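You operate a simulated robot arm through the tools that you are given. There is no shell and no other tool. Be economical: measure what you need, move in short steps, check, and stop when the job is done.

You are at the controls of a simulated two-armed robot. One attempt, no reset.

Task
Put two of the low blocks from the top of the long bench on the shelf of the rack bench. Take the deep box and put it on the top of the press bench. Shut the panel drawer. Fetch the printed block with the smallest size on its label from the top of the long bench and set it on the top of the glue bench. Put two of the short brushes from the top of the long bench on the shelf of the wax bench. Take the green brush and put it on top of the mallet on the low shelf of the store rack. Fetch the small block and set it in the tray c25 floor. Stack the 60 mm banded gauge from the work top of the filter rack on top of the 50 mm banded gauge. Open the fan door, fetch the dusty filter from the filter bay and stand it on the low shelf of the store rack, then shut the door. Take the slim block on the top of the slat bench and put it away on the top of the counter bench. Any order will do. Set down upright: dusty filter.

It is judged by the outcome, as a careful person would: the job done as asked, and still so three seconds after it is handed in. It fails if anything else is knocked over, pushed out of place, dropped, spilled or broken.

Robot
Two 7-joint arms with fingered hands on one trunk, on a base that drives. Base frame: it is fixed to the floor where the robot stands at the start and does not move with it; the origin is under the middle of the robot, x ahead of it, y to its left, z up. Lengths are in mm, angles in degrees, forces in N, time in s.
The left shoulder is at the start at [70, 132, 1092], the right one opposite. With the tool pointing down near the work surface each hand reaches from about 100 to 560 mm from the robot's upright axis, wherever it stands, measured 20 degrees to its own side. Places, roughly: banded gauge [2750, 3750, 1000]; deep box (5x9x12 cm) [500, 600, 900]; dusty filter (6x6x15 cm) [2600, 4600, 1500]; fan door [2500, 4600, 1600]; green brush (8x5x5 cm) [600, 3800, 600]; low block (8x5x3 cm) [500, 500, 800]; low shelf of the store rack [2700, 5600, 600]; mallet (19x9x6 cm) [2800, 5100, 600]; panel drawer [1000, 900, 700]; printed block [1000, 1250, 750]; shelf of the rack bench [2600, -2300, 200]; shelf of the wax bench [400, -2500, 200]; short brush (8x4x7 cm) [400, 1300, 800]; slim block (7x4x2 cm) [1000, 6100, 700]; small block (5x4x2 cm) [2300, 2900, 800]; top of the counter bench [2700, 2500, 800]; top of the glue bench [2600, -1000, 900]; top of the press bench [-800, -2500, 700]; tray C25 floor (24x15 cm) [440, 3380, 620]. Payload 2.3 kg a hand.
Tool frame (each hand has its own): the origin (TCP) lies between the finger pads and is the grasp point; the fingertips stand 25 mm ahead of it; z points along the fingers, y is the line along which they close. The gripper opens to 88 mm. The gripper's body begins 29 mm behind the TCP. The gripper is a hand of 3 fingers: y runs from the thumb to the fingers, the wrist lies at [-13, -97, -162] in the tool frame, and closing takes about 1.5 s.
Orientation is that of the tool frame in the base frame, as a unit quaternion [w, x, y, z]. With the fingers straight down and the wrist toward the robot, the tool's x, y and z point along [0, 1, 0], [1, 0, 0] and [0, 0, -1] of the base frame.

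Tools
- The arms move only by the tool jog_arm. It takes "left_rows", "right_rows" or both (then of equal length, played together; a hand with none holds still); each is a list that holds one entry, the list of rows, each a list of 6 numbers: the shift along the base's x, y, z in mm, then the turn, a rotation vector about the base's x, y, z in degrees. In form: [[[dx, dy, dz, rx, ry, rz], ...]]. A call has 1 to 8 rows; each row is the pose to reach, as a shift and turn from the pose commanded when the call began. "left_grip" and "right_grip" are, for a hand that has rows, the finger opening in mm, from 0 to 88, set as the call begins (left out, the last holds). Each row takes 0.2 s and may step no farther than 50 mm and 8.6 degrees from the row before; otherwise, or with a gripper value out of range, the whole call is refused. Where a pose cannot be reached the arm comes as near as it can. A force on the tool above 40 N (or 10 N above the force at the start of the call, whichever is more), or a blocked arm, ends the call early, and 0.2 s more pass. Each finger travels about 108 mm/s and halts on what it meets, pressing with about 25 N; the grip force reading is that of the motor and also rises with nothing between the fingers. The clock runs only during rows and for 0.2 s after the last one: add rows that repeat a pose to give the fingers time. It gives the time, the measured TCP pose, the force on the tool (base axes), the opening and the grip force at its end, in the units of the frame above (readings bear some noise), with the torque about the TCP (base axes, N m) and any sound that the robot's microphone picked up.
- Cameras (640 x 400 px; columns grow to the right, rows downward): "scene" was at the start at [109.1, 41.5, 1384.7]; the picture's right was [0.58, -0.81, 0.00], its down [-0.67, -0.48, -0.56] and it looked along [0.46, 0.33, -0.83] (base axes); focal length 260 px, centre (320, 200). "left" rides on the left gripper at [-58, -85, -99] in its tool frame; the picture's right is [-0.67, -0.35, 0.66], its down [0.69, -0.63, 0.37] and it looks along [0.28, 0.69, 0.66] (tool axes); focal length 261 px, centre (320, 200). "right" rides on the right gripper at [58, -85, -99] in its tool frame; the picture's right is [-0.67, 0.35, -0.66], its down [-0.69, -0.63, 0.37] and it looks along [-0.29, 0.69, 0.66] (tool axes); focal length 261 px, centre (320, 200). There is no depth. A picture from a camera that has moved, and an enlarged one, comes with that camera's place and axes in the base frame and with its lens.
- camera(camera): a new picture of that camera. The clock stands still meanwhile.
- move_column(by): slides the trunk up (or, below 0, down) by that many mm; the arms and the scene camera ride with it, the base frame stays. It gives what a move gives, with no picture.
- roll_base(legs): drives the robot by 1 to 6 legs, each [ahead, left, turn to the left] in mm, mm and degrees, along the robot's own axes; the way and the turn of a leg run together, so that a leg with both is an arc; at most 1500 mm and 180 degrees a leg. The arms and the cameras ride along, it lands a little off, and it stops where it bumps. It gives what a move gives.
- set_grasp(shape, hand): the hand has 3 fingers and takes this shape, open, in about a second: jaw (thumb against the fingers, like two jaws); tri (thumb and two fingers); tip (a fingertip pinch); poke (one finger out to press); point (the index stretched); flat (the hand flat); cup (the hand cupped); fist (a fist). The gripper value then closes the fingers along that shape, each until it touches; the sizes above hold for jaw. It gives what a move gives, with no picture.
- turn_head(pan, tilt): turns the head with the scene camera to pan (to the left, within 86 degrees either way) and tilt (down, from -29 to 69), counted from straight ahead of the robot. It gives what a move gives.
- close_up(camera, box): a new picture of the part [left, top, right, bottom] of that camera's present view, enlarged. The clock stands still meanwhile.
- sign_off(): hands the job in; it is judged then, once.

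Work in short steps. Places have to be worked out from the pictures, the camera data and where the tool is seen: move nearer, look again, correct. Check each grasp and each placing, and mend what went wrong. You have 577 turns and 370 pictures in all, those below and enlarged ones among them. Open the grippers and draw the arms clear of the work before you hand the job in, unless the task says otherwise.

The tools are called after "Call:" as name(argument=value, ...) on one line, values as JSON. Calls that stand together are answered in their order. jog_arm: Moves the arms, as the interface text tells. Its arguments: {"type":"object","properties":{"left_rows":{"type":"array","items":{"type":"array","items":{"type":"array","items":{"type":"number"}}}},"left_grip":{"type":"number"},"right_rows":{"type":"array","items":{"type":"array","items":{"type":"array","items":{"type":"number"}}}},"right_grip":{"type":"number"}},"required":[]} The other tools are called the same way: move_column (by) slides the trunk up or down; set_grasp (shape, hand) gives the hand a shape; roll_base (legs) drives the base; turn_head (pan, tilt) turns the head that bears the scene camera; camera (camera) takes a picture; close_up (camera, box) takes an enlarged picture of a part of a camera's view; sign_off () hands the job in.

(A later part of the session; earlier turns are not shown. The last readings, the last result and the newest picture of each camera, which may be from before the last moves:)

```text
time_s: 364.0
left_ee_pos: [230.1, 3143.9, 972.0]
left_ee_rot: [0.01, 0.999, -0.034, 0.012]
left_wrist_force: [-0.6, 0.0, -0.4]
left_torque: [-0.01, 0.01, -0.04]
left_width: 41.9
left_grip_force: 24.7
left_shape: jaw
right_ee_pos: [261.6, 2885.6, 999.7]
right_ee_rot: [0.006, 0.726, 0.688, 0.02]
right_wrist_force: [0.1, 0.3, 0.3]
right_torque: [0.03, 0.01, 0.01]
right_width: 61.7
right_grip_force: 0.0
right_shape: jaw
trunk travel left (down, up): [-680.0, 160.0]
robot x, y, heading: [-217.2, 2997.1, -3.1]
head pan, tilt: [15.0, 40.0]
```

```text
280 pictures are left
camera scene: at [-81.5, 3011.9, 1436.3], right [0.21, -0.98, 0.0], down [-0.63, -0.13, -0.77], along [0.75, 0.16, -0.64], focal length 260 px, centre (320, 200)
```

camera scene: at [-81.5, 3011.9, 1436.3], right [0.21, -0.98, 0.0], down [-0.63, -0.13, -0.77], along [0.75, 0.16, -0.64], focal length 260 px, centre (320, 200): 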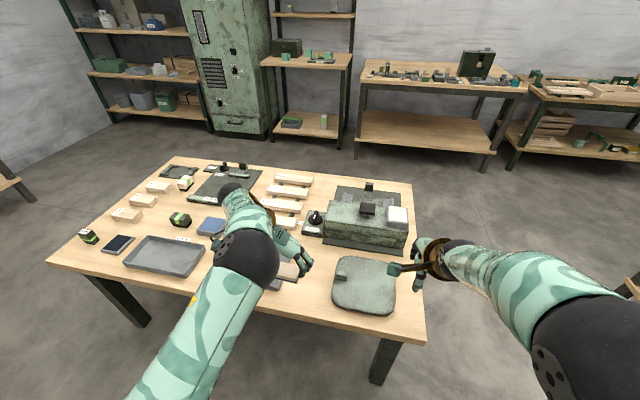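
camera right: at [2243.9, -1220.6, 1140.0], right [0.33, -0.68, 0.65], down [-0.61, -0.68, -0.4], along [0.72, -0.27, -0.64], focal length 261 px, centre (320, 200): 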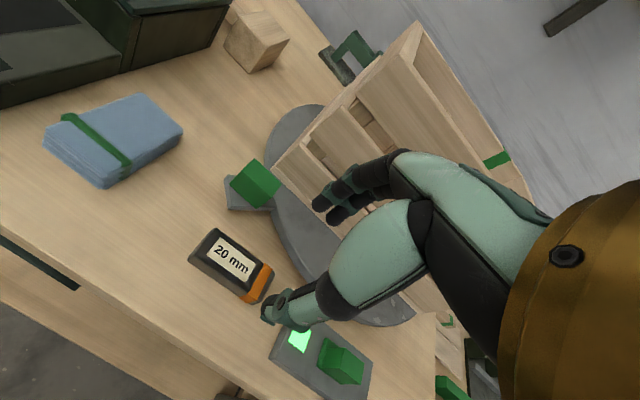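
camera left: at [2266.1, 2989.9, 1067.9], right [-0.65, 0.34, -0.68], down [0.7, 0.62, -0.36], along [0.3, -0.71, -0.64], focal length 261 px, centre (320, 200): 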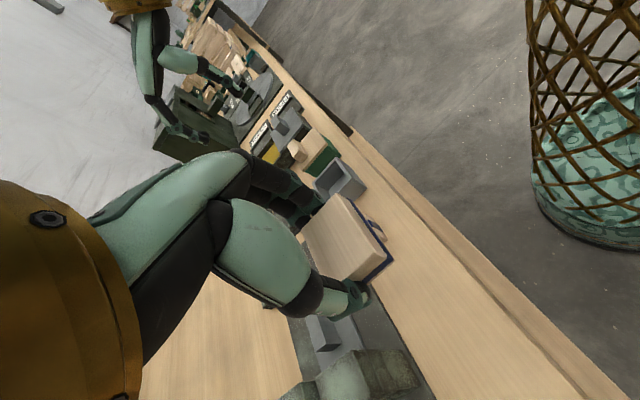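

Green brush seen at ≈(608,3786). Move north a bit and look for tray C25.

Call:
roll_base(legs=[[0, 0, 3], [0, 330, 0]])

Call:
turn_head(pan=0, tilt=45)

Call:
camera(camera="scene")

```text
time_s: 366.6
left_ee_pos: [224.6, 3495.4, 972.3]
left_ee_rot: [0.011, 1.0, -0.008, 0.013]
left_wrist_force: [0.0, -0.7, -0.5]
left_torque: [-0.01, -0.01, 0.01]
left_width: 41.9
left_grip_force: 24.9
left_shape: jaw
right_ee_pos: [267.5, 3238.1, 999.9]
right_ee_rot: [0.005, 0.709, 0.705, 0.021]
right_wrist_force: [-0.5, 0.6, -0.3]
right_torque: [0.0, -0.01, 0.0]
right_width: 61.6
right_grip_force: 0.0
right_shape: jaw
trunk travel left (down, up): [-680.0, 160.0]
robot x, y, heading: [-214.8, 3331.7, -0.3]
head pan, tilt: [15.0, 40.0]
```

```text
time_s: 367.4
left_ee_pos: [224.7, 3497.8, 971.8]
left_ee_rot: [0.011, 1.0, -0.009, 0.013]
left_wrist_force: [0.6, -0.1, 0.3]
left_torque: [0.03, 0.02, 0.02]
left_width: 41.6
left_grip_force: 24.8
left_shape: jaw
right_ee_pos: [267.7, 3240.9, 1000.7]
right_ee_rot: [0.004, 0.709, 0.705, 0.02]
right_wrist_force: [-0.1, 0.3, -0.6]
right_torque: [0.0, -0.03, 0.01]
right_width: 61.6
right_grip_force: 0.0
right_shape: jaw
trunk travel left (down, up): [-680.0, 160.0]
robot x, y, heading: [-214.4, 3327.5, -0.5]
head pan, tilt: [0.0, 45.0]
```

```text
279 pictures are left
camera scene: at [-81.8, 3328.5, 1429.1], right [-0.01, -1.0, 0.0], down [-0.71, 0.0, -0.71], along [0.71, 0.0, -0.71], focal length 260 px, centre (320, 200)
```

scene: 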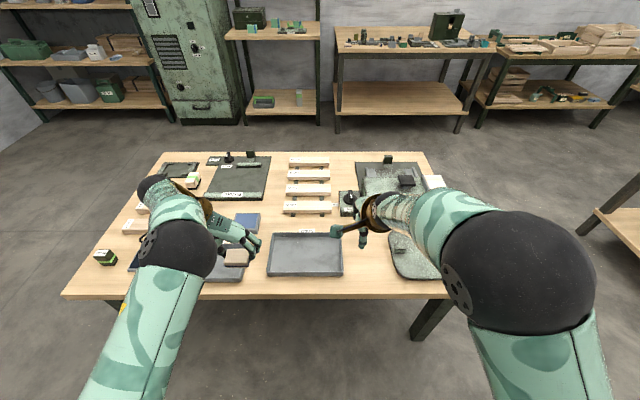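

Zoom on the tray for its label.

Call:
close_up(camera="scene", box=[90, 150, 370, 300])

```text
2.29 times, centred on (230, 225) of scene
camera zoom: at [-81.8, 3328.5, 1429.1], right [-0.01, -1.0, 0.0], down [-0.71, 0.0, -0.71], along [0.71, 0.0, -0.71], focal length 594 px, centre (526, 143)
```

zoom: 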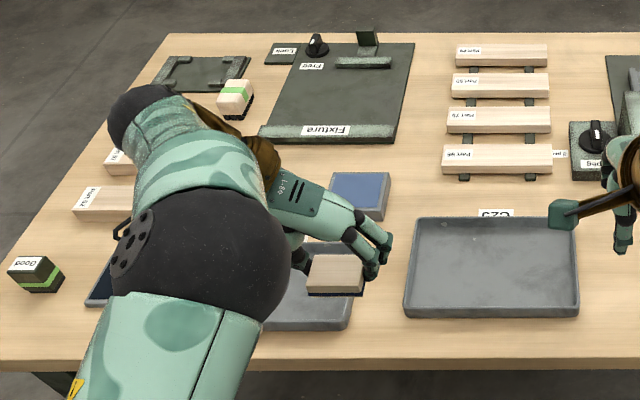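

C25 is the right tray, centre ≈(447,3382). Drive so the left hand is above it and lower the trunk.

Call:
roll_base(legs=[[222, -113, 0.4]])

Call:
move_column(by=-230)

Call:
camera(camera="left")

Call:
camera(camera="scene")

```text
time_s: 369.2
left_ee_pos: [442.8, 3384.8, 972.8]
left_ee_rot: [0.011, 1.0, -0.007, 0.014]
left_wrist_force: [0.1, 0.3, -0.7]
left_torque: [0.01, -0.02, 0.0]
left_width: 42.3
left_grip_force: 25.2
left_shape: jaw
right_ee_pos: [486.0, 3127.6, 1001.5]
right_ee_rot: [0.005, 0.707, 0.707, 0.021]
right_wrist_force: [0.2, 0.3, -0.5]
right_torque: [0.01, 0.01, 0.0]
right_width: 61.6
right_grip_force: 0.0
right_shape: jaw
trunk travel left (down, up): [-680.0, 160.0]
robot x, y, heading: [4.5, 3212.5, -0.1]
head pan, tilt: [0.0, 45.0]
```

```text
time_s: 371.6
left_ee_pos: [442.7, 3383.8, 742.1]
left_ee_rot: [0.011, 1.0, -0.007, 0.013]
left_wrist_force: [-0.4, -0.7, -0.1]
left_torque: [-0.01, 0.03, 0.01]
left_width: 41.7
left_grip_force: 24.8
left_shape: jaw
right_ee_pos: [485.9, 3126.6, 769.7]
right_ee_rot: [0.005, 0.707, 0.707, 0.02]
right_wrist_force: [-0.5, 0.2, 0.0]
right_torque: [-0.02, -0.01, -0.03]
right_width: 61.7
right_grip_force: 0.0
right_shape: jaw
trunk travel left (down, up): [-450.0, 390.0]
robot x, y, heading: [0.7, 3216.2, -0.5]
head pan, tilt: [0.0, 45.0]
```

```text
277 pictures are left
camera left: at [383.5, 3472.6, 836.9], right [-0.65, 0.34, -0.68], down [0.7, 0.61, -0.36], along [0.29, -0.71, -0.64], focal length 261 px, centre (320, 200)
```

left: 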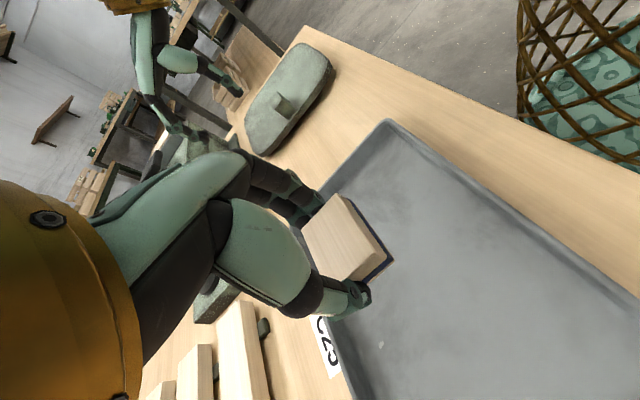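

```text
276 pictures are left
camera scene: at [136.3, 3213.4, 1199.2], right [0.0, -1.0, 0.0], down [-0.71, 0.0, -0.71], along [0.71, 0.0, -0.71], focal length 260 px, centre (320, 200)
```

scene: 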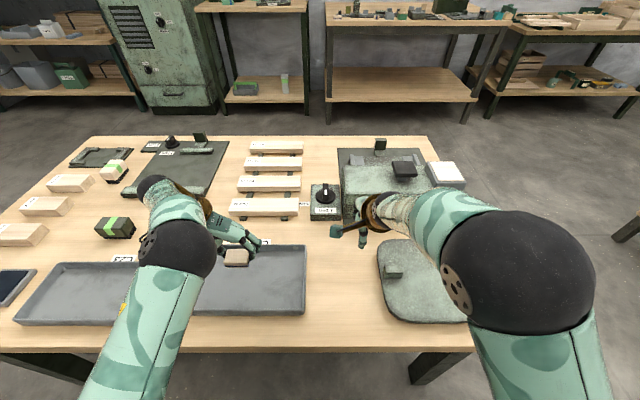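

Block is over the tray. Lower to contact.

Call:
jog_arm(left_rows=[[[5, -8, -30, 0, 0, 0], [5, -8, -60, 0, 0, 0], [5, -8, -75, 0, 0, 0], [5, -8, -85, 0, 0, 0], [5, -8, -95, 0, 0, 0], [5, -8, -105, 0, 0, 0], [5, -8, -115, 0, 0, 0], [5, -8, -125, 0, 0, 0]]])

```text
time_s: 372.9
left_ee_pos: [449.0, 3375.2, 650.8]
left_ee_rot: [0.011, 1.0, -0.007, 0.023]
left_wrist_force: [-3.7, -0.2, 33.8]
left_torque: [0.84, 0.13, 0.0]
left_width: 42.2
left_grip_force: 25.2
left_shape: jaw
right_ee_pos: [483.3, 3125.8, 772.8]
right_ee_rot: [0.007, 0.707, 0.707, 0.023]
right_wrist_force: [0.5, -0.3, 0.0]
right_torque: [0.0, 0.01, 0.01]
right_width: 61.7
right_grip_force: 0.1
right_shape: jaw
trunk travel left (down, up): [-450.0, 390.0]
robot x, y, heading: [3.3, 3214.4, -0.1]
head pan, tilt: [0.0, 45.0]
stopped in row 6 (left hand): the force on the tool passed its limit at 49 N (the readings are from after the stop); the commanded pose is now the measured one
```

Seated on the tray floor. Open and lift, then view.

Call:
jog_arm(left_rows=[[[0, 0, 2, 0, 0, 0], [0, 0, 2, 0, 0, 0], [0, 0, 2, 0, 0, 0], [0, 0, 30, 0, 0, 0], [0, 0, 75, 0, 0, 0], [0, 0, 120, 0, 0, 0]]], left_grip=70)

Call:
camera(camera="left")

Call:
close_up(camera="scene", box=[0, 130, 220, 270])

```text
time_s: 374.4
left_ee_pos: [451.2, 3376.7, 764.4]
left_ee_rot: [0.011, 1.0, -0.008, 0.019]
left_wrist_force: [-0.2, 0.0, 1.0]
left_torque: [0.01, 0.03, 0.01]
left_width: 69.8
left_grip_force: 0.2
left_shape: jaw
right_ee_pos: [486.8, 3128.6, 770.0]
right_ee_rot: [0.005, 0.707, 0.707, 0.021]
right_wrist_force: [-0.3, 0.6, -0.9]
right_torque: [0.0, -0.02, 0.01]
right_width: 61.6
right_grip_force: 0.1
right_shape: jaw
trunk travel left (down, up): [-450.0, 390.0]
robot x, y, heading: [0.5, 3214.2, -0.0]
head pan, tilt: [0.0, 45.0]
```

```text
275 pictures are left
camera left: at [391.6, 3465.1, 858.9], right [-0.64, 0.34, -0.69], down [0.71, 0.61, -0.36], along [0.3, -0.71, -0.63], focal length 261 px, centre (320, 200)
```

left: 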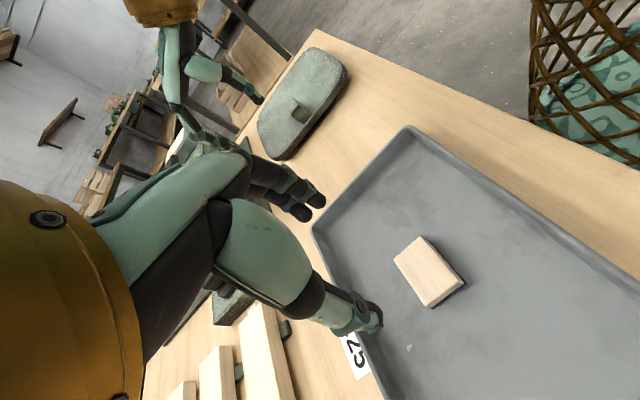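

```text
2.86 times, centred on (110, 200) of scene
camera zoom: at [136.2, 3213.7, 1199.1], right [0.0, -1.0, 0.0], down [-0.71, 0.0, -0.71], along [0.71, 0.0, -0.71], focal length 742 px, centre (920, 200)
```

zoom: 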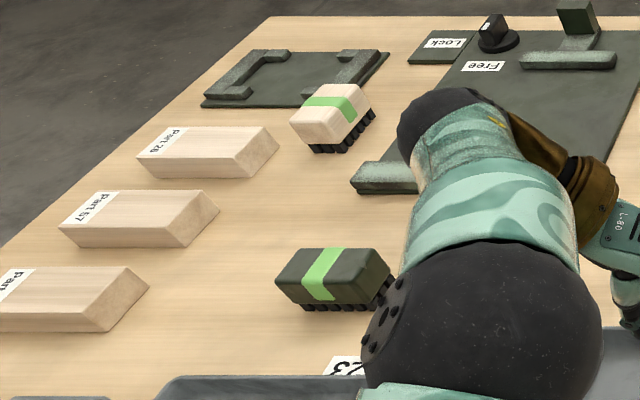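

Small block sits in C25. The dark-green brush (≈582,3768) is the "green brush". Move so the right hand is above it.

Call:
roll_base(legs=[[0, 640, 0], [40, 0, 0]])

Call:
camera(camera="right")

Call:
camera(camera="scene")

```text
time_s: 378.4
left_ee_pos: [495.6, 4020.4, 764.6]
left_ee_rot: [0.012, 1.0, -0.009, 0.019]
left_wrist_force: [0.3, 0.4, 1.3]
left_torque: [-0.03, -0.03, -0.01]
left_width: 69.7
left_grip_force: 0.1
left_shape: jaw
right_ee_pos: [529.7, 3772.0, 769.9]
right_ee_rot: [0.006, 0.709, 0.705, 0.02]
right_wrist_force: [0.2, -0.6, -0.4]
right_torque: [0.01, 0.01, 0.0]
right_width: 61.8
right_grip_force: 0.0
right_shape: jaw
trunk travel left (down, up): [-450.0, 390.0]
robot x, y, heading: [45.5, 3862.0, -0.4]
head pan, tilt: [0.0, 45.0]
```

```text
273 pictures are left
camera right: at [442.2, 3828.3, 869.3], right [0.32, -0.69, 0.65], down [-0.62, -0.67, -0.4], along [0.72, -0.28, -0.64], focal length 261 px, centre (320, 200)
```

right: 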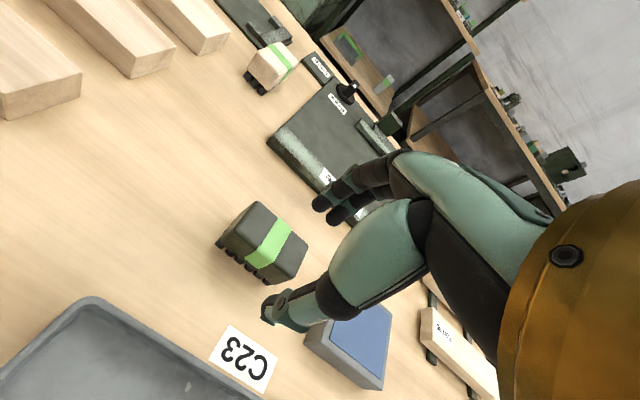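

```text
272 pictures are left
camera scene: at [179.5, 3860.9, 1199.2], right [-0.01, -1.0, 0.0], down [-0.71, 0.01, -0.71], along [0.71, -0.01, -0.71], focal length 260 px, centre (320, 200)
```

scene: 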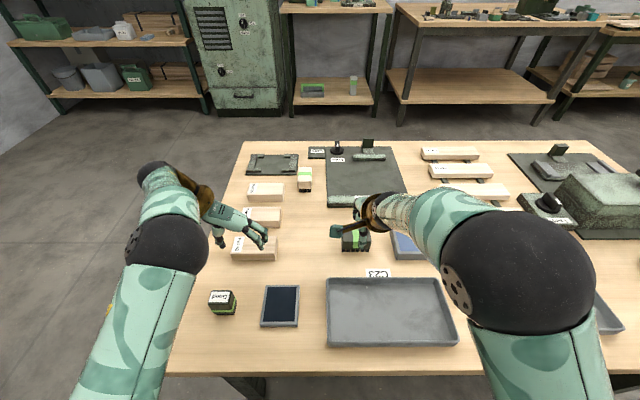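

Brush centre ≈(586,3765), rotated ≈+7°. Move base 30 mm forward, align and descend.

Call:
roll_base(legs=[[35, 0, 0]])

Call:
jog_arm(right_rows=[[[10, -3, -30, 0, 0, 4], [20, -6, -60, 0, 0, 7], [21, -6, -90, 0, 0, 7], [21, -6, -90, 0, 0, 7]]], right_grip=80)

Call:
camera(camera="right")

```text
time_s: 379.3
left_ee_pos: [531.9, 4021.6, 764.5]
left_ee_rot: [0.011, 1.0, -0.009, 0.018]
left_wrist_force: [-0.3, 0.4, -0.1]
left_torque: [0.02, 0.01, 0.01]
left_width: 69.8
left_grip_force: 0.0
left_shape: jaw
right_ee_pos: [566.0, 3770.9, 769.6]
right_ee_rot: [0.005, 0.708, 0.706, 0.021]
right_wrist_force: [0.1, 0.3, 0.1]
right_torque: [-0.01, 0.0, 0.02]
right_width: 61.5
right_grip_force: 0.0
right_shape: jaw
trunk travel left (down, up): [-450.0, 390.0]
robot x, y, heading: [85.5, 3862.1, -0.5]
head pan, tilt: [0.0, 45.0]
```

```text
time_s: 380.3
left_ee_pos: [531.8, 4021.1, 764.5]
left_ee_rot: [0.011, 1.0, -0.009, 0.019]
left_wrist_force: [-0.4, -0.4, 0.6]
left_torque: [0.0, 0.01, 0.01]
left_width: 69.4
left_grip_force: 0.1
left_shape: jaw
right_ee_pos: [586.2, 3766.7, 680.2]
right_ee_rot: [0.004, 0.665, 0.747, 0.021]
right_wrist_force: [0.8, 0.8, -1.3]
right_torque: [-0.01, 0.0, 0.0]
right_width: 79.9
right_grip_force: 0.1
right_shape: jaw
trunk travel left (down, up): [-450.0, 390.0]
robot x, y, heading: [83.7, 3862.7, -0.4]
head pan, tilt: [0.0, 45.0]
```

```text
271 pictures are left
camera right: at [492.1, 3811.6, 779.1], right [0.4, -0.64, 0.65], down [-0.53, -0.74, -0.4], along [0.74, -0.19, -0.64], focal length 261 px, centre (320, 200)
```

right: 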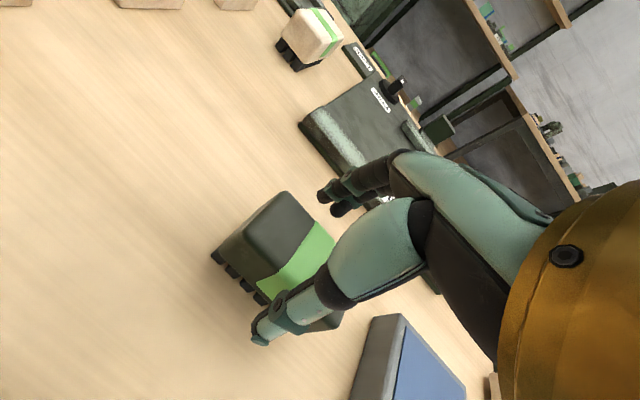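

Aligned. Nudge, descend to 645, close and lift.

Call:
jog_arm(right_rows=[[[3, -5, -18, 0, 0, -1], [3, -5, -35, 0, 0, -1], [3, -5, -35, 0, 0, -1]]])

Call:
jog_arm(right_rows=[[[0, 0, 0, 0, 0, 0], [0, 0, 0, 0, 0, 0], [0, 0, 0, 0, 0, 0], [0, 0, 0, 0, 0, 0]]], right_grip=20)

Call:
jog_arm(right_rows=[[[0, 0, 20, 0, 0, 0], [0, 0, 60, 0, 0, 0], [0, 0, 105, 0, 0, 0], [0, 0, 150, 0, 0, 0]]])

Call:
camera(camera="right")

```text
time_s: 381.1
left_ee_pos: [532.9, 4021.4, 765.7]
left_ee_rot: [0.011, 1.0, -0.01, 0.018]
left_wrist_force: [0.7, -1.1, -0.3]
left_torque: [0.01, 0.02, 0.0]
left_width: 69.7
left_grip_force: 0.1
left_shape: jaw
right_ee_pos: [588.7, 3761.9, 644.3]
right_ee_rot: [0.005, 0.672, 0.74, 0.021]
right_wrist_force: [-0.3, -0.5, 1.5]
right_torque: [-0.05, 0.05, 0.03]
right_width: 80.3
right_grip_force: 0.0
right_shape: jaw
trunk travel left (down, up): [-450.0, 390.0]
robot x, y, heading: [83.3, 3862.9, -0.3]
head pan, tilt: [0.0, 45.0]
```

```text
time_s: 382.1
left_ee_pos: [530.2, 4021.8, 764.6]
left_ee_rot: [0.011, 1.0, -0.009, 0.018]
left_wrist_force: [-0.8, -0.1, 0.1]
left_torque: [-0.01, 0.01, 0.0]
left_width: 70.0
left_grip_force: 0.1
left_shape: jaw
right_ee_pos: [588.3, 3761.6, 646.9]
right_ee_rot: [0.005, 0.671, 0.741, 0.021]
right_wrist_force: [-1.3, -0.4, 7.5]
right_torque: [-0.01, 0.29, 0.03]
right_width: 34.8
right_grip_force: 25.0
right_shape: jaw
trunk travel left (down, up): [-450.0, 390.0]
robot x, y, heading: [84.8, 3864.0, -0.7]
head pan, tilt: [0.0, 45.0]
```

```text
time_s: 383.1
left_ee_pos: [530.7, 4021.9, 765.4]
left_ee_rot: [0.011, 1.0, -0.009, 0.018]
left_wrist_force: [0.1, -0.2, 0.8]
left_torque: [-0.02, 0.01, -0.02]
left_width: 69.9
left_grip_force: 0.1
left_shape: jaw
right_ee_pos: [588.0, 3762.2, 796.3]
right_ee_rot: [0.003, 0.671, 0.741, 0.021]
right_wrist_force: [0.0, 0.1, -0.8]
right_torque: [0.03, -0.01, -0.02]
right_width: 34.5
right_grip_force: 24.8
right_shape: jaw
trunk travel left (down, up): [-450.0, 390.0]
robot x, y, heading: [84.8, 3860.3, -0.4]
head pan, tilt: [0.0, 45.0]
```

```text
270 pictures are left
camera right: at [495.5, 3809.0, 895.4], right [0.39, -0.65, 0.65], down [-0.55, -0.73, -0.4], along [0.74, -0.2, -0.64], focal length 261 px, centre (320, 200)
```

right: 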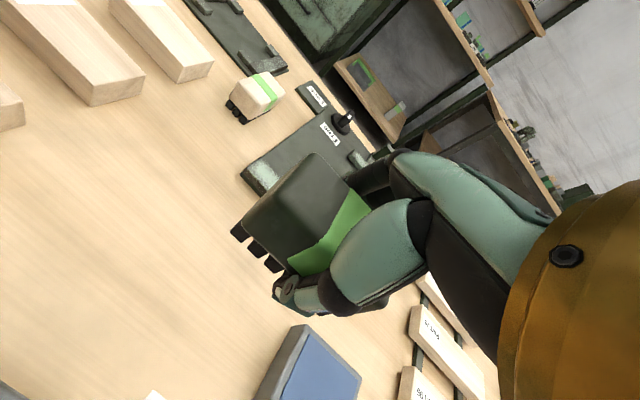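

Green brush held. Drive around to the store rack.

Call:
roll_base(legs=[[-250, 0, 0], [0, 1000, 0], [1000, 0, 0], [750, 0, 0], [0, 250, 0]])

Call:
turn_head(pan=0, tilt=20)

Call:
camera(camera="scene")

```text
time_s: 399.4
left_ee_pos: [1994.1, 5271.2, 764.4]
left_ee_rot: [0.012, 1.0, 0.0, 0.019]
left_wrist_force: [-0.2, -0.3, 0.0]
left_torque: [0.0, 0.0, 0.01]
left_width: 69.8
left_grip_force: 0.0
left_shape: jaw
right_ee_pos: [2055.7, 5013.0, 796.1]
right_ee_rot: [0.003, 0.665, 0.747, 0.021]
right_wrist_force: [0.1, 0.3, -1.8]
right_torque: [-0.02, -0.04, 0.02]
right_width: 34.9
right_grip_force: 24.7
right_shape: jaw
trunk travel left (down, up): [-450.0, 390.0]
robot x, y, heading: [1548.3, 5103.9, 0.9]
head pan, tilt: [0.0, 45.0]
```

```text
time_s: 400.3
left_ee_pos: [1993.7, 5270.9, 764.1]
left_ee_rot: [0.011, 1.0, 0.0, 0.018]
left_wrist_force: [-0.5, -0.7, 0.3]
left_torque: [-0.02, -0.01, -0.01]
left_width: 69.8
left_grip_force: 0.0
left_shape: jaw
right_ee_pos: [2054.9, 5013.0, 794.7]
right_ee_rot: [0.003, 0.664, 0.747, 0.02]
right_wrist_force: [1.0, 0.0, -2.0]
right_torque: [-0.01, -0.03, -0.02]
right_width: 34.5
right_grip_force: 24.9
right_shape: jaw
trunk travel left (down, up): [-450.0, 390.0]
robot x, y, heading: [1546.7, 5101.4, 0.8]
head pan, tilt: [0.0, 20.0]
```

```text
269 pictures are left
camera scene: at [1691.9, 5104.1, 1237.7], right [0.01, -1.0, 0.0], down [-0.34, 0.0, -0.94], along [0.94, 0.01, -0.34], focal length 260 px, centre (320, 200)
```

scene: 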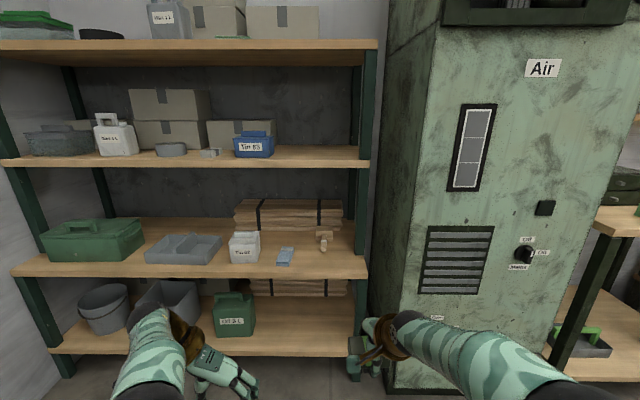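

Zoom on the store rack shelf around the mallet.

Call:
close_up(camera="scene", box=[200, 180, 400, 305])

```text
3.20 times, centred on (300, 242) of scene
camera zoom: at [1691.9, 5104.1, 1237.7], right [0.01, -1.0, 0.0], down [-0.34, 0.0, -0.94], along [0.94, 0.01, -0.34], focal length 832 px, centre (384, 64)
```

zoom: 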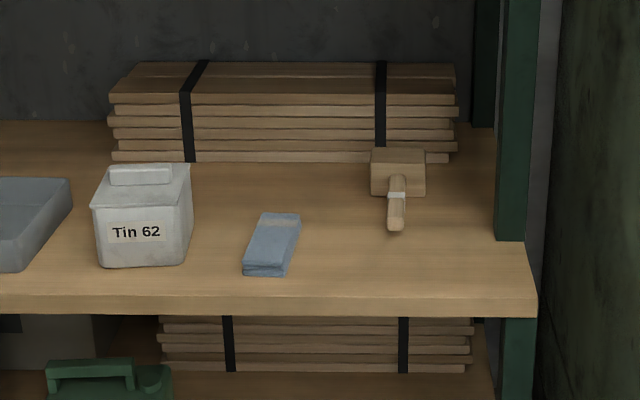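

Lower the trunk for triangulation (and for a lower elbow) and look again.

Call:
move_column(by=-200)

Call:
camera(camera="scene")

Call:
close_up(camera="scene", box=[200, 120, 400, 245])

```text
time_s: 402.5
left_ee_pos: [1992.8, 5269.9, 563.6]
left_ee_rot: [0.011, 1.0, 0.0, 0.018]
left_wrist_force: [-0.3, 0.9, -0.6]
left_torque: [-0.02, 0.02, -0.01]
left_width: 69.4
left_grip_force: 0.0
left_shape: jaw
right_ee_pos: [2055.3, 5012.9, 596.1]
right_ee_rot: [0.003, 0.665, 0.747, 0.021]
right_wrist_force: [0.1, -0.3, -1.4]
right_torque: [0.01, 0.03, -0.01]
right_width: 34.4
right_grip_force: 24.6
right_shape: jaw
trunk travel left (down, up): [-250.0, 590.0]
robot x, y, heading: [1543.8, 5100.5, 0.6]
head pan, tilt: [0.0, 20.0]
```

```text
267 pictures are left
camera scene: at [1691.7, 5104.1, 1037.8], right [0.01, -1.0, 0.0], down [-0.34, 0.0, -0.94], along [0.94, 0.01, -0.34], focal length 260 px, centre (320, 200)
```

scene: 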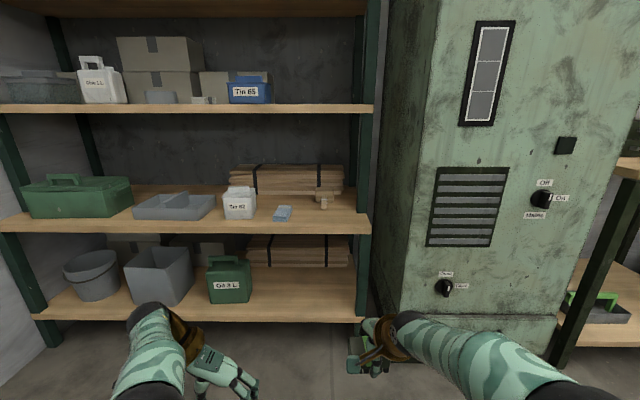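

```text
3.20 times, centred on (300, 182) of scene
camera zoom: at [1691.7, 5104.1, 1037.8], right [0.01, -1.0, 0.0], down [-0.34, 0.0, -0.94], along [0.94, 0.01, -0.34], focal length 832 px, centre (384, 256)
```

zoom: 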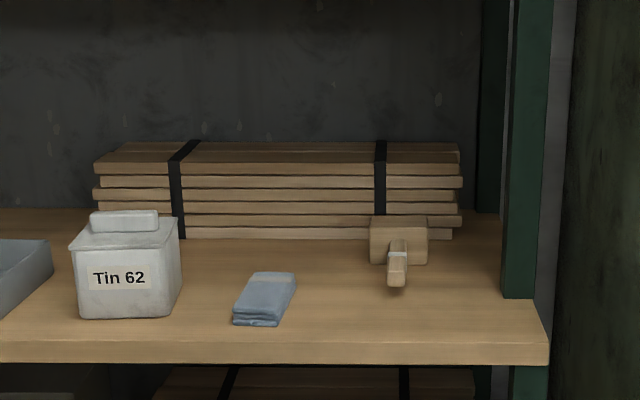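

Shelf z≈604, front edge x≈2590; mallet head centre ≈(2863,5095), top ≈664. Tuck the left arm, align the brush with the head, and raise the trunk slightly.

Call:
move_column(by=100)

Call:
jog_arm(left_rows=[[[-40, 10, 15, 0, 0, 0], [-80, 20, 30, 0, 0, 0], [-120, 30, 45, 0, 0, 0], [-160, 40, 60, 0, 0, 0], [-200, 50, 75, 0, 0, 0], [-220, 60, 90, 0, 0, 0]]], right_rows=[[[0, 0, 20, 0, 0, -3], [0, 0, 40, 0, 0, -6], [0, 0, 60, 0, 0, -6], [0, 0, 70, 0, 0, -6], [0, 0, 70, 0, 0, -6], [0, 0, 70, 0, 0, -6]]])

Call:
camera(camera="scene")

```text
time_s: 403.8
left_ee_pos: [1993.1, 5270.4, 663.7]
left_ee_rot: [0.011, 1.0, -0.001, 0.018]
left_wrist_force: [-0.4, 0.3, -0.2]
left_torque: [0.01, 0.04, -0.01]
left_width: 69.5
left_grip_force: 0.2
left_shape: jaw
right_ee_pos: [2054.6, 5012.0, 695.1]
right_ee_rot: [0.003, 0.665, 0.746, 0.02]
right_wrist_force: [0.0, -0.3, -2.2]
right_torque: [0.02, 0.0, 0.0]
right_width: 34.6
right_grip_force: 24.9
right_shape: jaw
trunk travel left (down, up): [-350.0, 490.0]
robot x, y, heading: [1546.8, 5106.5, 0.7]
head pan, tilt: [0.0, 20.0]
```

```text
time_s: 405.2
left_ee_pos: [1770.9, 5330.7, 755.2]
left_ee_rot: [0.012, 1.0, -0.001, 0.019]
left_wrist_force: [-1.1, 0.4, -0.2]
left_torque: [-0.02, 0.02, -0.01]
left_width: 69.5
left_grip_force: 0.1
left_shape: jaw
right_ee_pos: [2053.8, 5013.5, 764.8]
right_ee_rot: [0.005, 0.702, 0.712, 0.021]
right_wrist_force: [0.7, -0.4, -1.7]
right_torque: [0.0, 0.01, 0.0]
right_width: 34.5
right_grip_force: 25.3
right_shape: jaw
trunk travel left (down, up): [-350.0, 490.0]
robot x, y, heading: [1549.8, 5106.1, 0.8]
head pan, tilt: [0.0, 20.0]
```

```text
265 pictures are left
camera scene: at [1691.3, 5104.3, 1137.8], right [0.01, -1.0, 0.0], down [-0.34, 0.0, -0.94], along [0.94, 0.01, -0.34], focal length 260 px, centre (320, 200)
```

scene: 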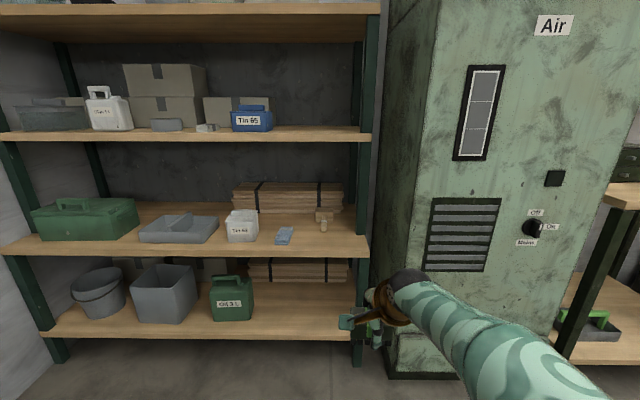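

Drive toward the rack in stages.

Call:
roll_base(legs=[[0, 77, -0.7], [560, 0, 0]])

Call:
turn_head(pan=-5, tilt=35)

Call:
camera(camera="scene")

Call:
camera(camera="right")

```text
time_s: 409.0
left_ee_pos: [2330.8, 5403.1, 754.4]
left_ee_rot: [0.011, 1.0, -0.008, 0.019]
left_wrist_force: [0.1, -0.7, 0.1]
left_torque: [0.0, -0.01, 0.01]
left_width: 69.9
left_grip_force: 0.0
left_shape: jaw
right_ee_pos: [2607.8, 5082.2, 764.0]
right_ee_rot: [0.005, 0.708, 0.706, 0.02]
right_wrist_force: [-0.2, 0.4, -0.7]
right_torque: [-0.03, 0.02, -0.03]
right_width: 34.6
right_grip_force: 25.1
right_shape: jaw
trunk travel left (down, up): [-350.0, 490.0]
robot x, y, heading: [2101.5, 5179.7, -0.3]
head pan, tilt: [0.0, 20.0]
```

```text
time_s: 409.8
left_ee_pos: [2330.1, 5402.6, 755.4]
left_ee_rot: [0.011, 1.0, -0.007, 0.018]
left_wrist_force: [-0.7, 0.5, 0.0]
left_torque: [0.01, -0.01, 0.04]
left_width: 69.8
left_grip_force: 0.0
left_shape: jaw
right_ee_pos: [2607.2, 5082.1, 763.9]
right_ee_rot: [0.004, 0.709, 0.705, 0.02]
right_wrist_force: [-0.3, 0.7, -1.6]
right_torque: [-0.01, -0.01, 0.0]
right_width: 34.5
right_grip_force: 25.2
right_shape: jaw
trunk travel left (down, up): [-350.0, 490.0]
robot x, y, heading: [2104.1, 5178.0, -0.4]
head pan, tilt: [-5.0, 35.0]
```

```text
264 pictures are left
camera scene: at [2241.2, 5170.4, 1114.0], right [-0.09, -1.0, 0.0], down [-0.57, 0.05, -0.82], along [0.82, -0.07, -0.57], focal length 260 px, centre (320, 200)
```

scene: 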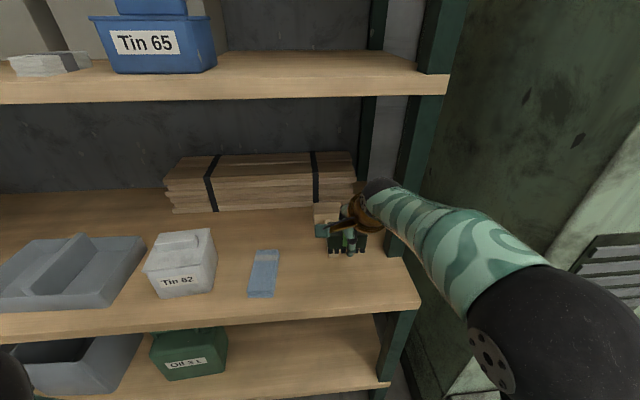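

```text
263 pictures are left
camera right: at [2520.1, 5137.3, 864.2], right [0.32, -0.68, 0.65], down [-0.62, -0.68, -0.4], along [0.72, -0.27, -0.64], focal length 261 px, centre (320, 200)
```

right: 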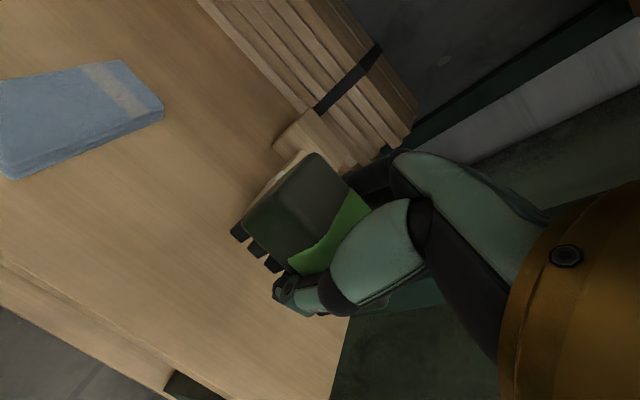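

Continue forward 150 mm and check.

Call:
roll_base(legs=[[150, 13, 0.4]])

Call:
turn_head(pan=-5, tilt=50)

Call:
camera(camera="scene")

Call:
camera(camera="right")

```text
time_s: 411.2
left_ee_pos: [2476.3, 5416.8, 754.9]
left_ee_rot: [0.011, 1.0, -0.005, 0.018]
left_wrist_force: [-0.2, 0.4, 0.2]
left_torque: [0.02, -0.01, 0.01]
left_width: 69.6
left_grip_force: 0.0
left_shape: jaw
right_ee_pos: [2754.8, 5097.5, 764.8]
right_ee_rot: [0.006, 0.705, 0.709, 0.02]
right_wrist_force: [0.6, 0.0, -1.6]
right_torque: [-0.02, 0.03, -0.02]
right_width: 34.8
right_grip_force: 24.9
right_shape: jaw
trunk travel left (down, up): [-350.0, 490.0]
robot x, y, heading: [2246.0, 5190.7, 0.2]
head pan, tilt: [-5.0, 35.0]
```

```text
time_s: 411.9
left_ee_pos: [2476.3, 5416.8, 754.6]
left_ee_rot: [0.012, 1.0, -0.004, 0.018]
left_wrist_force: [0.4, 1.0, 0.5]
left_torque: [0.01, -0.01, 0.02]
left_width: 69.8
left_grip_force: 0.0
left_shape: jaw
right_ee_pos: [2755.2, 5098.3, 764.5]
right_ee_rot: [0.005, 0.706, 0.708, 0.02]
right_wrist_force: [0.3, -0.8, -2.0]
right_torque: [-0.01, -0.03, 0.01]
right_width: 34.7
right_grip_force: 25.0
right_shape: jaw
trunk travel left (down, up): [-350.0, 490.0]
robot x, y, heading: [2249.1, 5189.5, -0.0]
head pan, tilt: [-5.0, 50.0]
```

```text
262 pictures are left
camera scene: at [2377.1, 5184.7, 1092.2], right [-0.09, -1.0, 0.0], down [-0.76, 0.07, -0.64], along [0.64, -0.05, -0.77], focal length 260 px, centre (320, 200)
```

scene: 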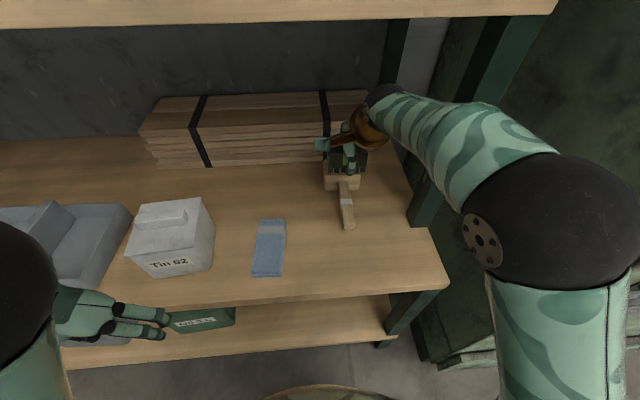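

```text
261 pictures are left
camera right: at [2667.2, 5152.4, 864.2], right [0.33, -0.68, 0.65], down [-0.61, -0.68, -0.4], along [0.72, -0.27, -0.64], focal length 261 px, centre (320, 200)
```

right: 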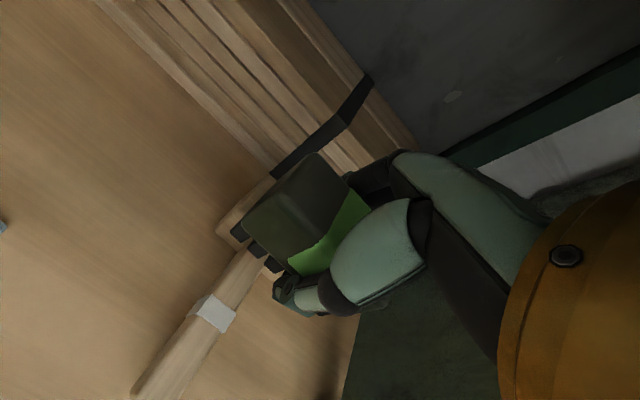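

Zoom on the mallet from both cameras for accurate pose.

Call:
close_up(camera="scene", box=[280, 120, 420, 240])

Call:
close_up(camera="right", box=[100, 120, 380, 400])

```text
3.33 times, centred on (350, 180) of scene
camera zoom: at [2377.1, 5184.7, 1092.2], right [-0.09, -1.0, 0.0], down [-0.76, 0.07, -0.64], along [0.64, -0.05, -0.77], focal length 866 px, centre (220, 267)
```

zoom: 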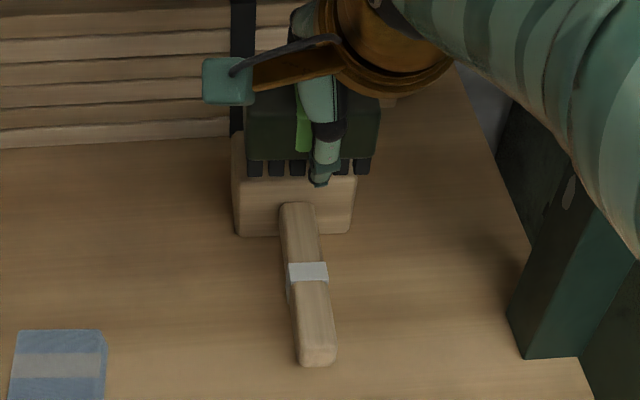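

```text
1.43 times, centred on (240, 260) of right
camera zoom: at [2667.2, 5152.4, 864.2], right [0.33, -0.68, 0.65], down [-0.61, -0.68, -0.4], along [0.72, -0.27, -0.64], focal length 372 px, centre (434, 114)
```

zoom: 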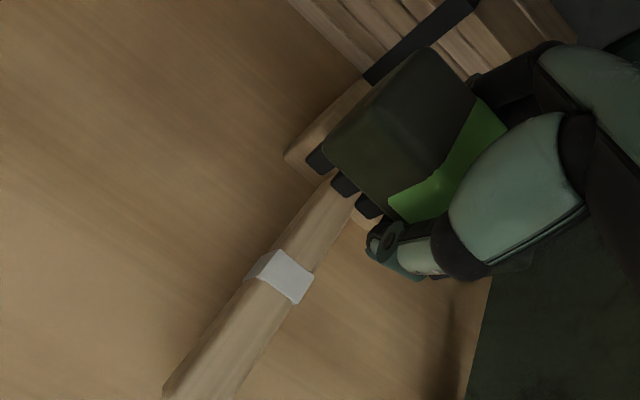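

Head centre ≈(2841,5093), yaw ≈−3.5°. Try to extend the arm first.

Call:
jog_arm(right_rows=[[[25, -2, 0, 0, 0, -2], [50, -4, 0, 0, 0, -3.5], [75, -5, 0, 0, 0, -3.5], [86, -5, 0, 0, 0, -3.5], [86, -5, 0, 0, 0, -3.5]]])

```text
time_s: 413.1
left_ee_pos: [2475.6, 5417.3, 755.4]
left_ee_rot: [0.012, 1.0, -0.004, 0.018]
left_wrist_force: [0.3, 0.2, -0.7]
left_torque: [0.0, -0.01, 0.0]
left_width: 69.8
left_grip_force: 0.0
left_shape: jaw
right_ee_pos: [2838.7, 5091.7, 762.2]
right_ee_rot: [0.005, 0.727, 0.687, 0.019]
right_wrist_force: [0.3, 0.1, -0.7]
right_torque: [-0.04, 0.03, 0.0]
right_width: 34.8
right_grip_force: 25.0
right_shape: jaw
right hand out of reach, approached as far as the arm can: row 4, 5
trunk travel left (down, up): [-350.0, 490.0]
robot x, y, heading: [2247.5, 5193.1, 0.1]
head pan, tilt: [-5.0, 50.0]
```

Reached, at the arm's limit. Gain margin by moving the base 25 mm forward and the hand back, then check.

Call:
roll_base(legs=[[25, 0, 0]])

Call:
jog_arm(right_rows=[[[-22, 1, 0, 0, 0, 0], [-22, 1, -15, 0, 0, 0], [-22, 1, -30, 0, 0, 0], [-22, 1, -30, 0, 0, 0]]])

Call:
close_up(camera="right", box=[100, 120, 380, 400])

Call:
close_up(camera="scene", box=[280, 120, 420, 240])

```text
time_s: 413.9
left_ee_pos: [2501.2, 5417.4, 755.3]
left_ee_rot: [0.012, 1.0, -0.005, 0.018]
left_wrist_force: [0.0, 0.4, 0.1]
left_torque: [0.01, 0.02, 0.0]
left_width: 69.9
left_grip_force: 0.1
left_shape: jaw
right_ee_pos: [2863.4, 5091.3, 764.3]
right_ee_rot: [0.005, 0.727, 0.687, 0.018]
right_wrist_force: [-0.1, 0.9, -1.7]
right_torque: [0.02, -0.01, 0.01]
right_width: 34.5
right_grip_force: 25.1
right_shape: jaw
trunk travel left (down, up): [-350.0, 490.0]
robot x, y, heading: [2274.0, 5192.0, 0.1]
head pan, tilt: [-5.0, 50.0]
```

```text
time_s: 414.9
left_ee_pos: [2500.4, 5416.9, 755.2]
left_ee_rot: [0.011, 1.0, -0.006, 0.019]
left_wrist_force: [1.0, 0.0, 0.0]
left_torque: [0.03, -0.01, 0.02]
left_width: 69.3
left_grip_force: 0.0
left_shape: jaw
right_ee_pos: [2843.2, 5092.0, 734.4]
right_ee_rot: [0.005, 0.727, 0.687, 0.02]
right_wrist_force: [-0.4, 0.6, -1.7]
right_torque: [0.0, 0.02, 0.04]
right_width: 34.4
right_grip_force: 24.5
right_shape: jaw
trunk travel left (down, up): [-350.0, 490.0]
robot x, y, heading: [2273.6, 5189.2, -0.3]
head pan, tilt: [-5.0, 50.0]
```

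```text
1.43 times, centred on (240, 260) of right
camera zoom: at [2758.3, 5153.8, 833.7], right [0.29, -0.7, 0.65], down [-0.65, -0.64, -0.4], along [0.7, -0.31, -0.64], focal length 372 px, centre (434, 114)
```

zoom: 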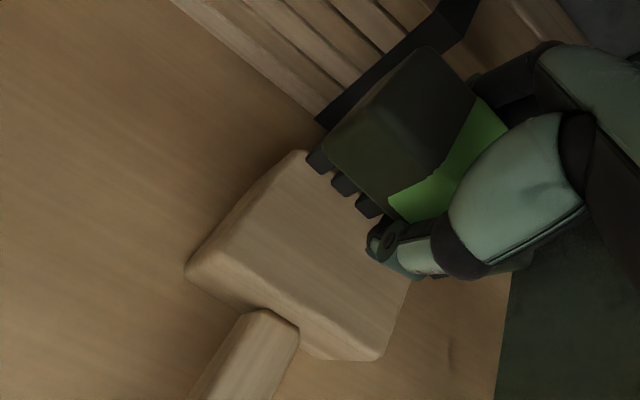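

```text
3.33 times, centred on (350, 180) of scene
camera zoom: at [2402.3, 5184.7, 1092.2], right [-0.09, -1.0, 0.0], down [-0.76, 0.07, -0.64], along [0.64, -0.05, -0.77], focal length 866 px, centre (220, 267)
```

zoom: 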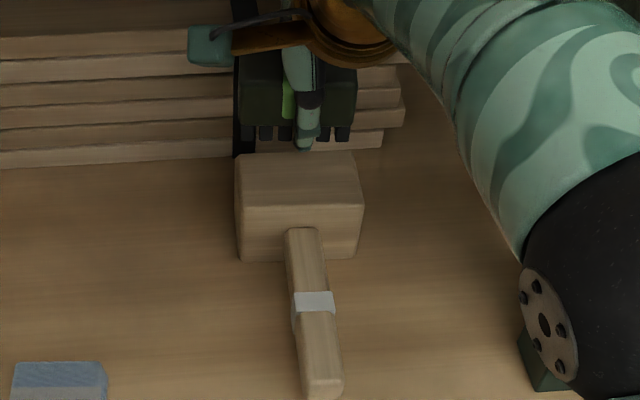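

Head centre ≈(2831,5095). Shift the brush back 11 mm and lower in small increments.

Call:
jog_arm(right_rows=[[[-11, 2, 0, 0, 0, 0], [-11, 2, -8, 0, 0, 0], [-11, 2, -16, 0, 0, 0], [-11, 2, -16, 0, 0, 0]]])

Call:
close_up(camera="right", box=[100, 120, 380, 400])

Call:
close_up(camera="scene", box=[280, 120, 420, 240])

```text
time_s: 415.9
left_ee_pos: [2501.1, 5417.1, 754.8]
left_ee_rot: [0.012, 1.0, -0.005, 0.019]
left_wrist_force: [0.4, -0.8, 0.1]
left_torque: [0.0, 0.01, 0.0]
left_width: 69.7
left_grip_force: 0.0
left_shape: jaw
right_ee_pos: [2831.8, 5094.4, 718.2]
right_ee_rot: [0.006, 0.726, 0.687, 0.019]
right_wrist_force: [-0.7, 0.8, -0.7]
right_torque: [0.01, 0.02, 0.0]
right_width: 34.4
right_grip_force: 24.7
right_shape: jaw
trunk travel left (down, up): [-350.0, 490.0]
robot x, y, heading: [2274.7, 5192.5, 0.0]
head pan, tilt: [-5.0, 50.0]
```

```text
1.43 times, centred on (240, 260) of right
camera zoom: at [2746.9, 5155.1, 816.9], right [0.29, -0.7, 0.65], down [-0.65, -0.64, -0.4], along [0.7, -0.31, -0.64], focal length 372 px, centre (434, 114)
```

zoom: 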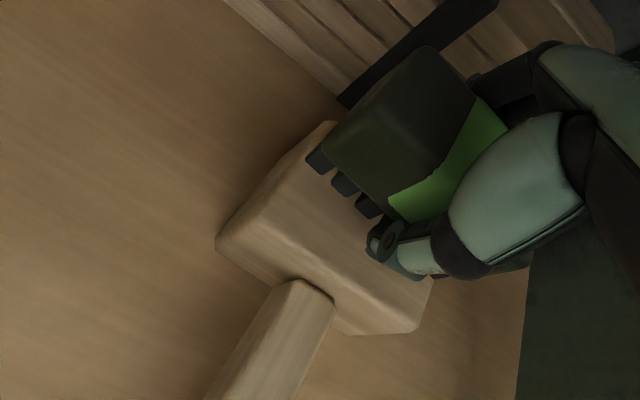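

```text
3.33 times, centred on (350, 180) of scene
camera zoom: at [2402.2, 5184.7, 1092.2], right [-0.09, -1.0, 0.0], down [-0.76, 0.07, -0.64], along [0.64, -0.05, -0.77], focal length 866 px, centre (220, 267)
```

zoom: 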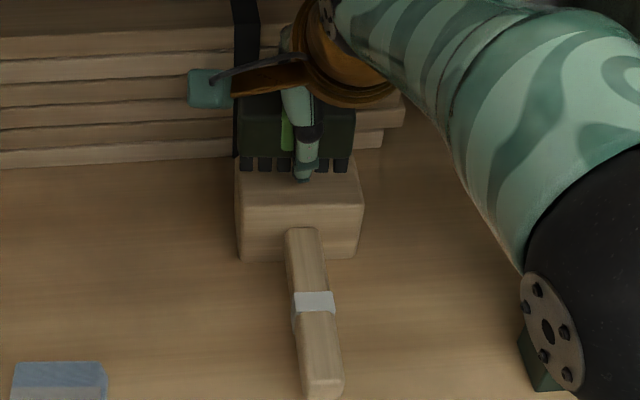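

Brush is centred over the head; its bottom is ≈18 mm below TCP. Continue down gently.

Call:
jog_arm(right_rows=[[[0, 0, -8, 0, 0, 0], [0, 0, -16, 0, 0, 0], [0, 0, -24, 0, 0, 0], [0, 0, -24, 0, 0, 0]]])

Call:
close_up(camera="scene", box=[280, 120, 420, 240])

```text
time_s: 417.0
left_ee_pos: [2496.2, 5416.2, 755.8]
left_ee_rot: [0.012, 1.0, -0.005, 0.021]
left_wrist_force: [-1.0, -0.7, 0.0]
left_torque: [0.01, -0.04, 0.0]
left_width: 69.4
left_grip_force: 0.0
left_shape: jaw
right_ee_pos: [2831.1, 5096.2, 705.4]
right_ee_rot: [0.015, 0.727, 0.686, 0.031]
right_wrist_force: [-1.8, 0.2, 22.8]
right_torque: [0.08, 0.7, 0.02]
right_width: 35.2
right_grip_force: 25.8
right_shape: jaw
trunk travel left (down, up): [-350.0, 490.0]
robot x, y, heading: [2273.6, 5189.3, 0.1]
head pan, tilt: [-5.0, 50.0]
stopped in row 4 (right hand): the force on the tool passed its limit at 41 N (the readings are from after the stop); the commanded pose is now the measured one
```

```text
3.33 times, centred on (350, 180) of scene
camera zoom: at [2395.6, 5185.5, 1093.1], right [-0.09, -1.0, 0.0], down [-0.76, 0.07, -0.65], along [0.65, -0.06, -0.76], focal length 866 px, centre (220, 267)
```

zoom: 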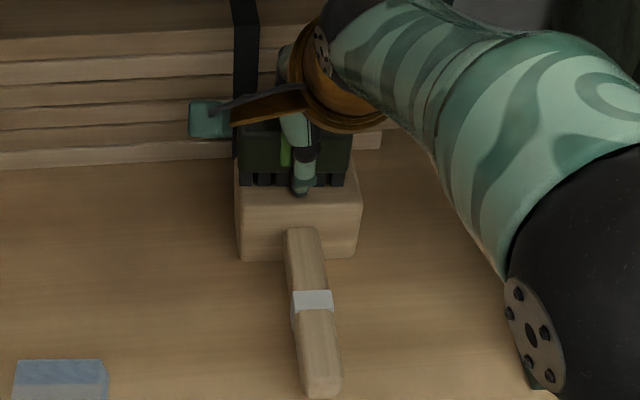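

Contact on the head, but the brush sits a bit toward the back. Lift slightly, shift −9 mm in x, and re-seat.

Call:
jog_arm(right_rows=[[[0, 0, 8, 0, 0, 0], [-5, 0, 12, 0, 0, 0], [-9, 0, 12, 0, 0, 0], [-9, 0, 12, 0, 0, 0]]])

Call:
close_up(camera="scene", box=[280, 120, 420, 240])

Call:
camera(camera="right")

```text
time_s: 418.0
left_ee_pos: [2501.1, 5415.9, 754.6]
left_ee_rot: [0.01, 1.0, -0.006, 0.018]
left_wrist_force: [0.2, 0.2, -0.9]
left_torque: [0.0, 0.0, 0.0]
left_width: 69.7
left_grip_force: 0.1
left_shape: jaw
right_ee_pos: [2824.0, 5095.4, 710.0]
right_ee_rot: [0.009, 0.727, 0.686, 0.025]
right_wrist_force: [0.4, -0.3, -0.8]
right_torque: [-0.05, 0.0, 0.02]
right_width: 34.8
right_grip_force: 25.1
right_shape: jaw
trunk travel left (down, up): [-350.0, 490.0]
robot x, y, heading: [2272.4, 5189.4, 0.1]
head pan, tilt: [-5.0, 50.0]
```

```text
3.33 times, centred on (350, 180) of scene
camera zoom: at [2402.2, 5184.7, 1092.1], right [-0.09, -1.0, 0.0], down [-0.76, 0.07, -0.64], along [0.64, -0.06, -0.77], focal length 866 px, centre (220, 267)
```

zoom: 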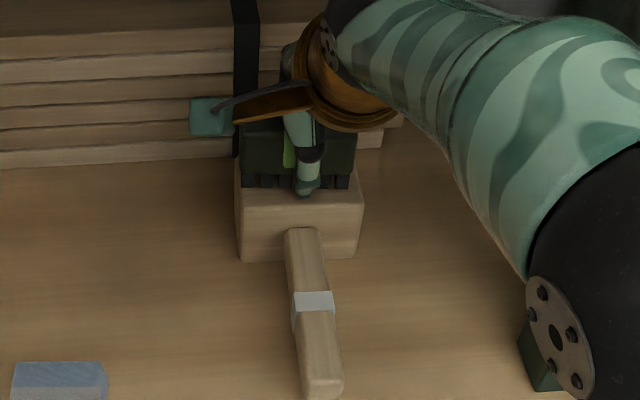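

```text
252 pictures are left
camera right: at [2737.7, 5154.9, 807.9], right [0.28, -0.7, 0.66], down [-0.65, -0.64, -0.41], along [0.71, -0.31, -0.63], focal length 261 px, centre (320, 200)
```

right: 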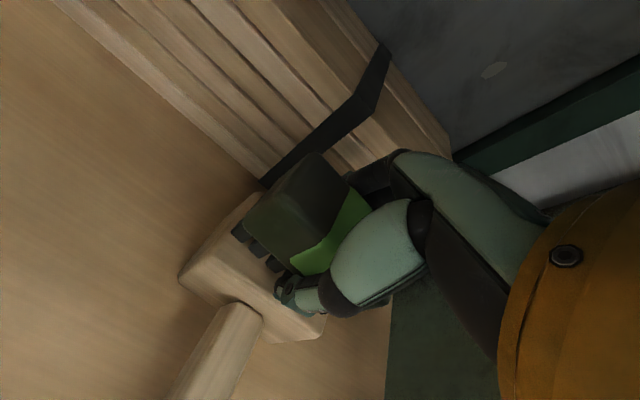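

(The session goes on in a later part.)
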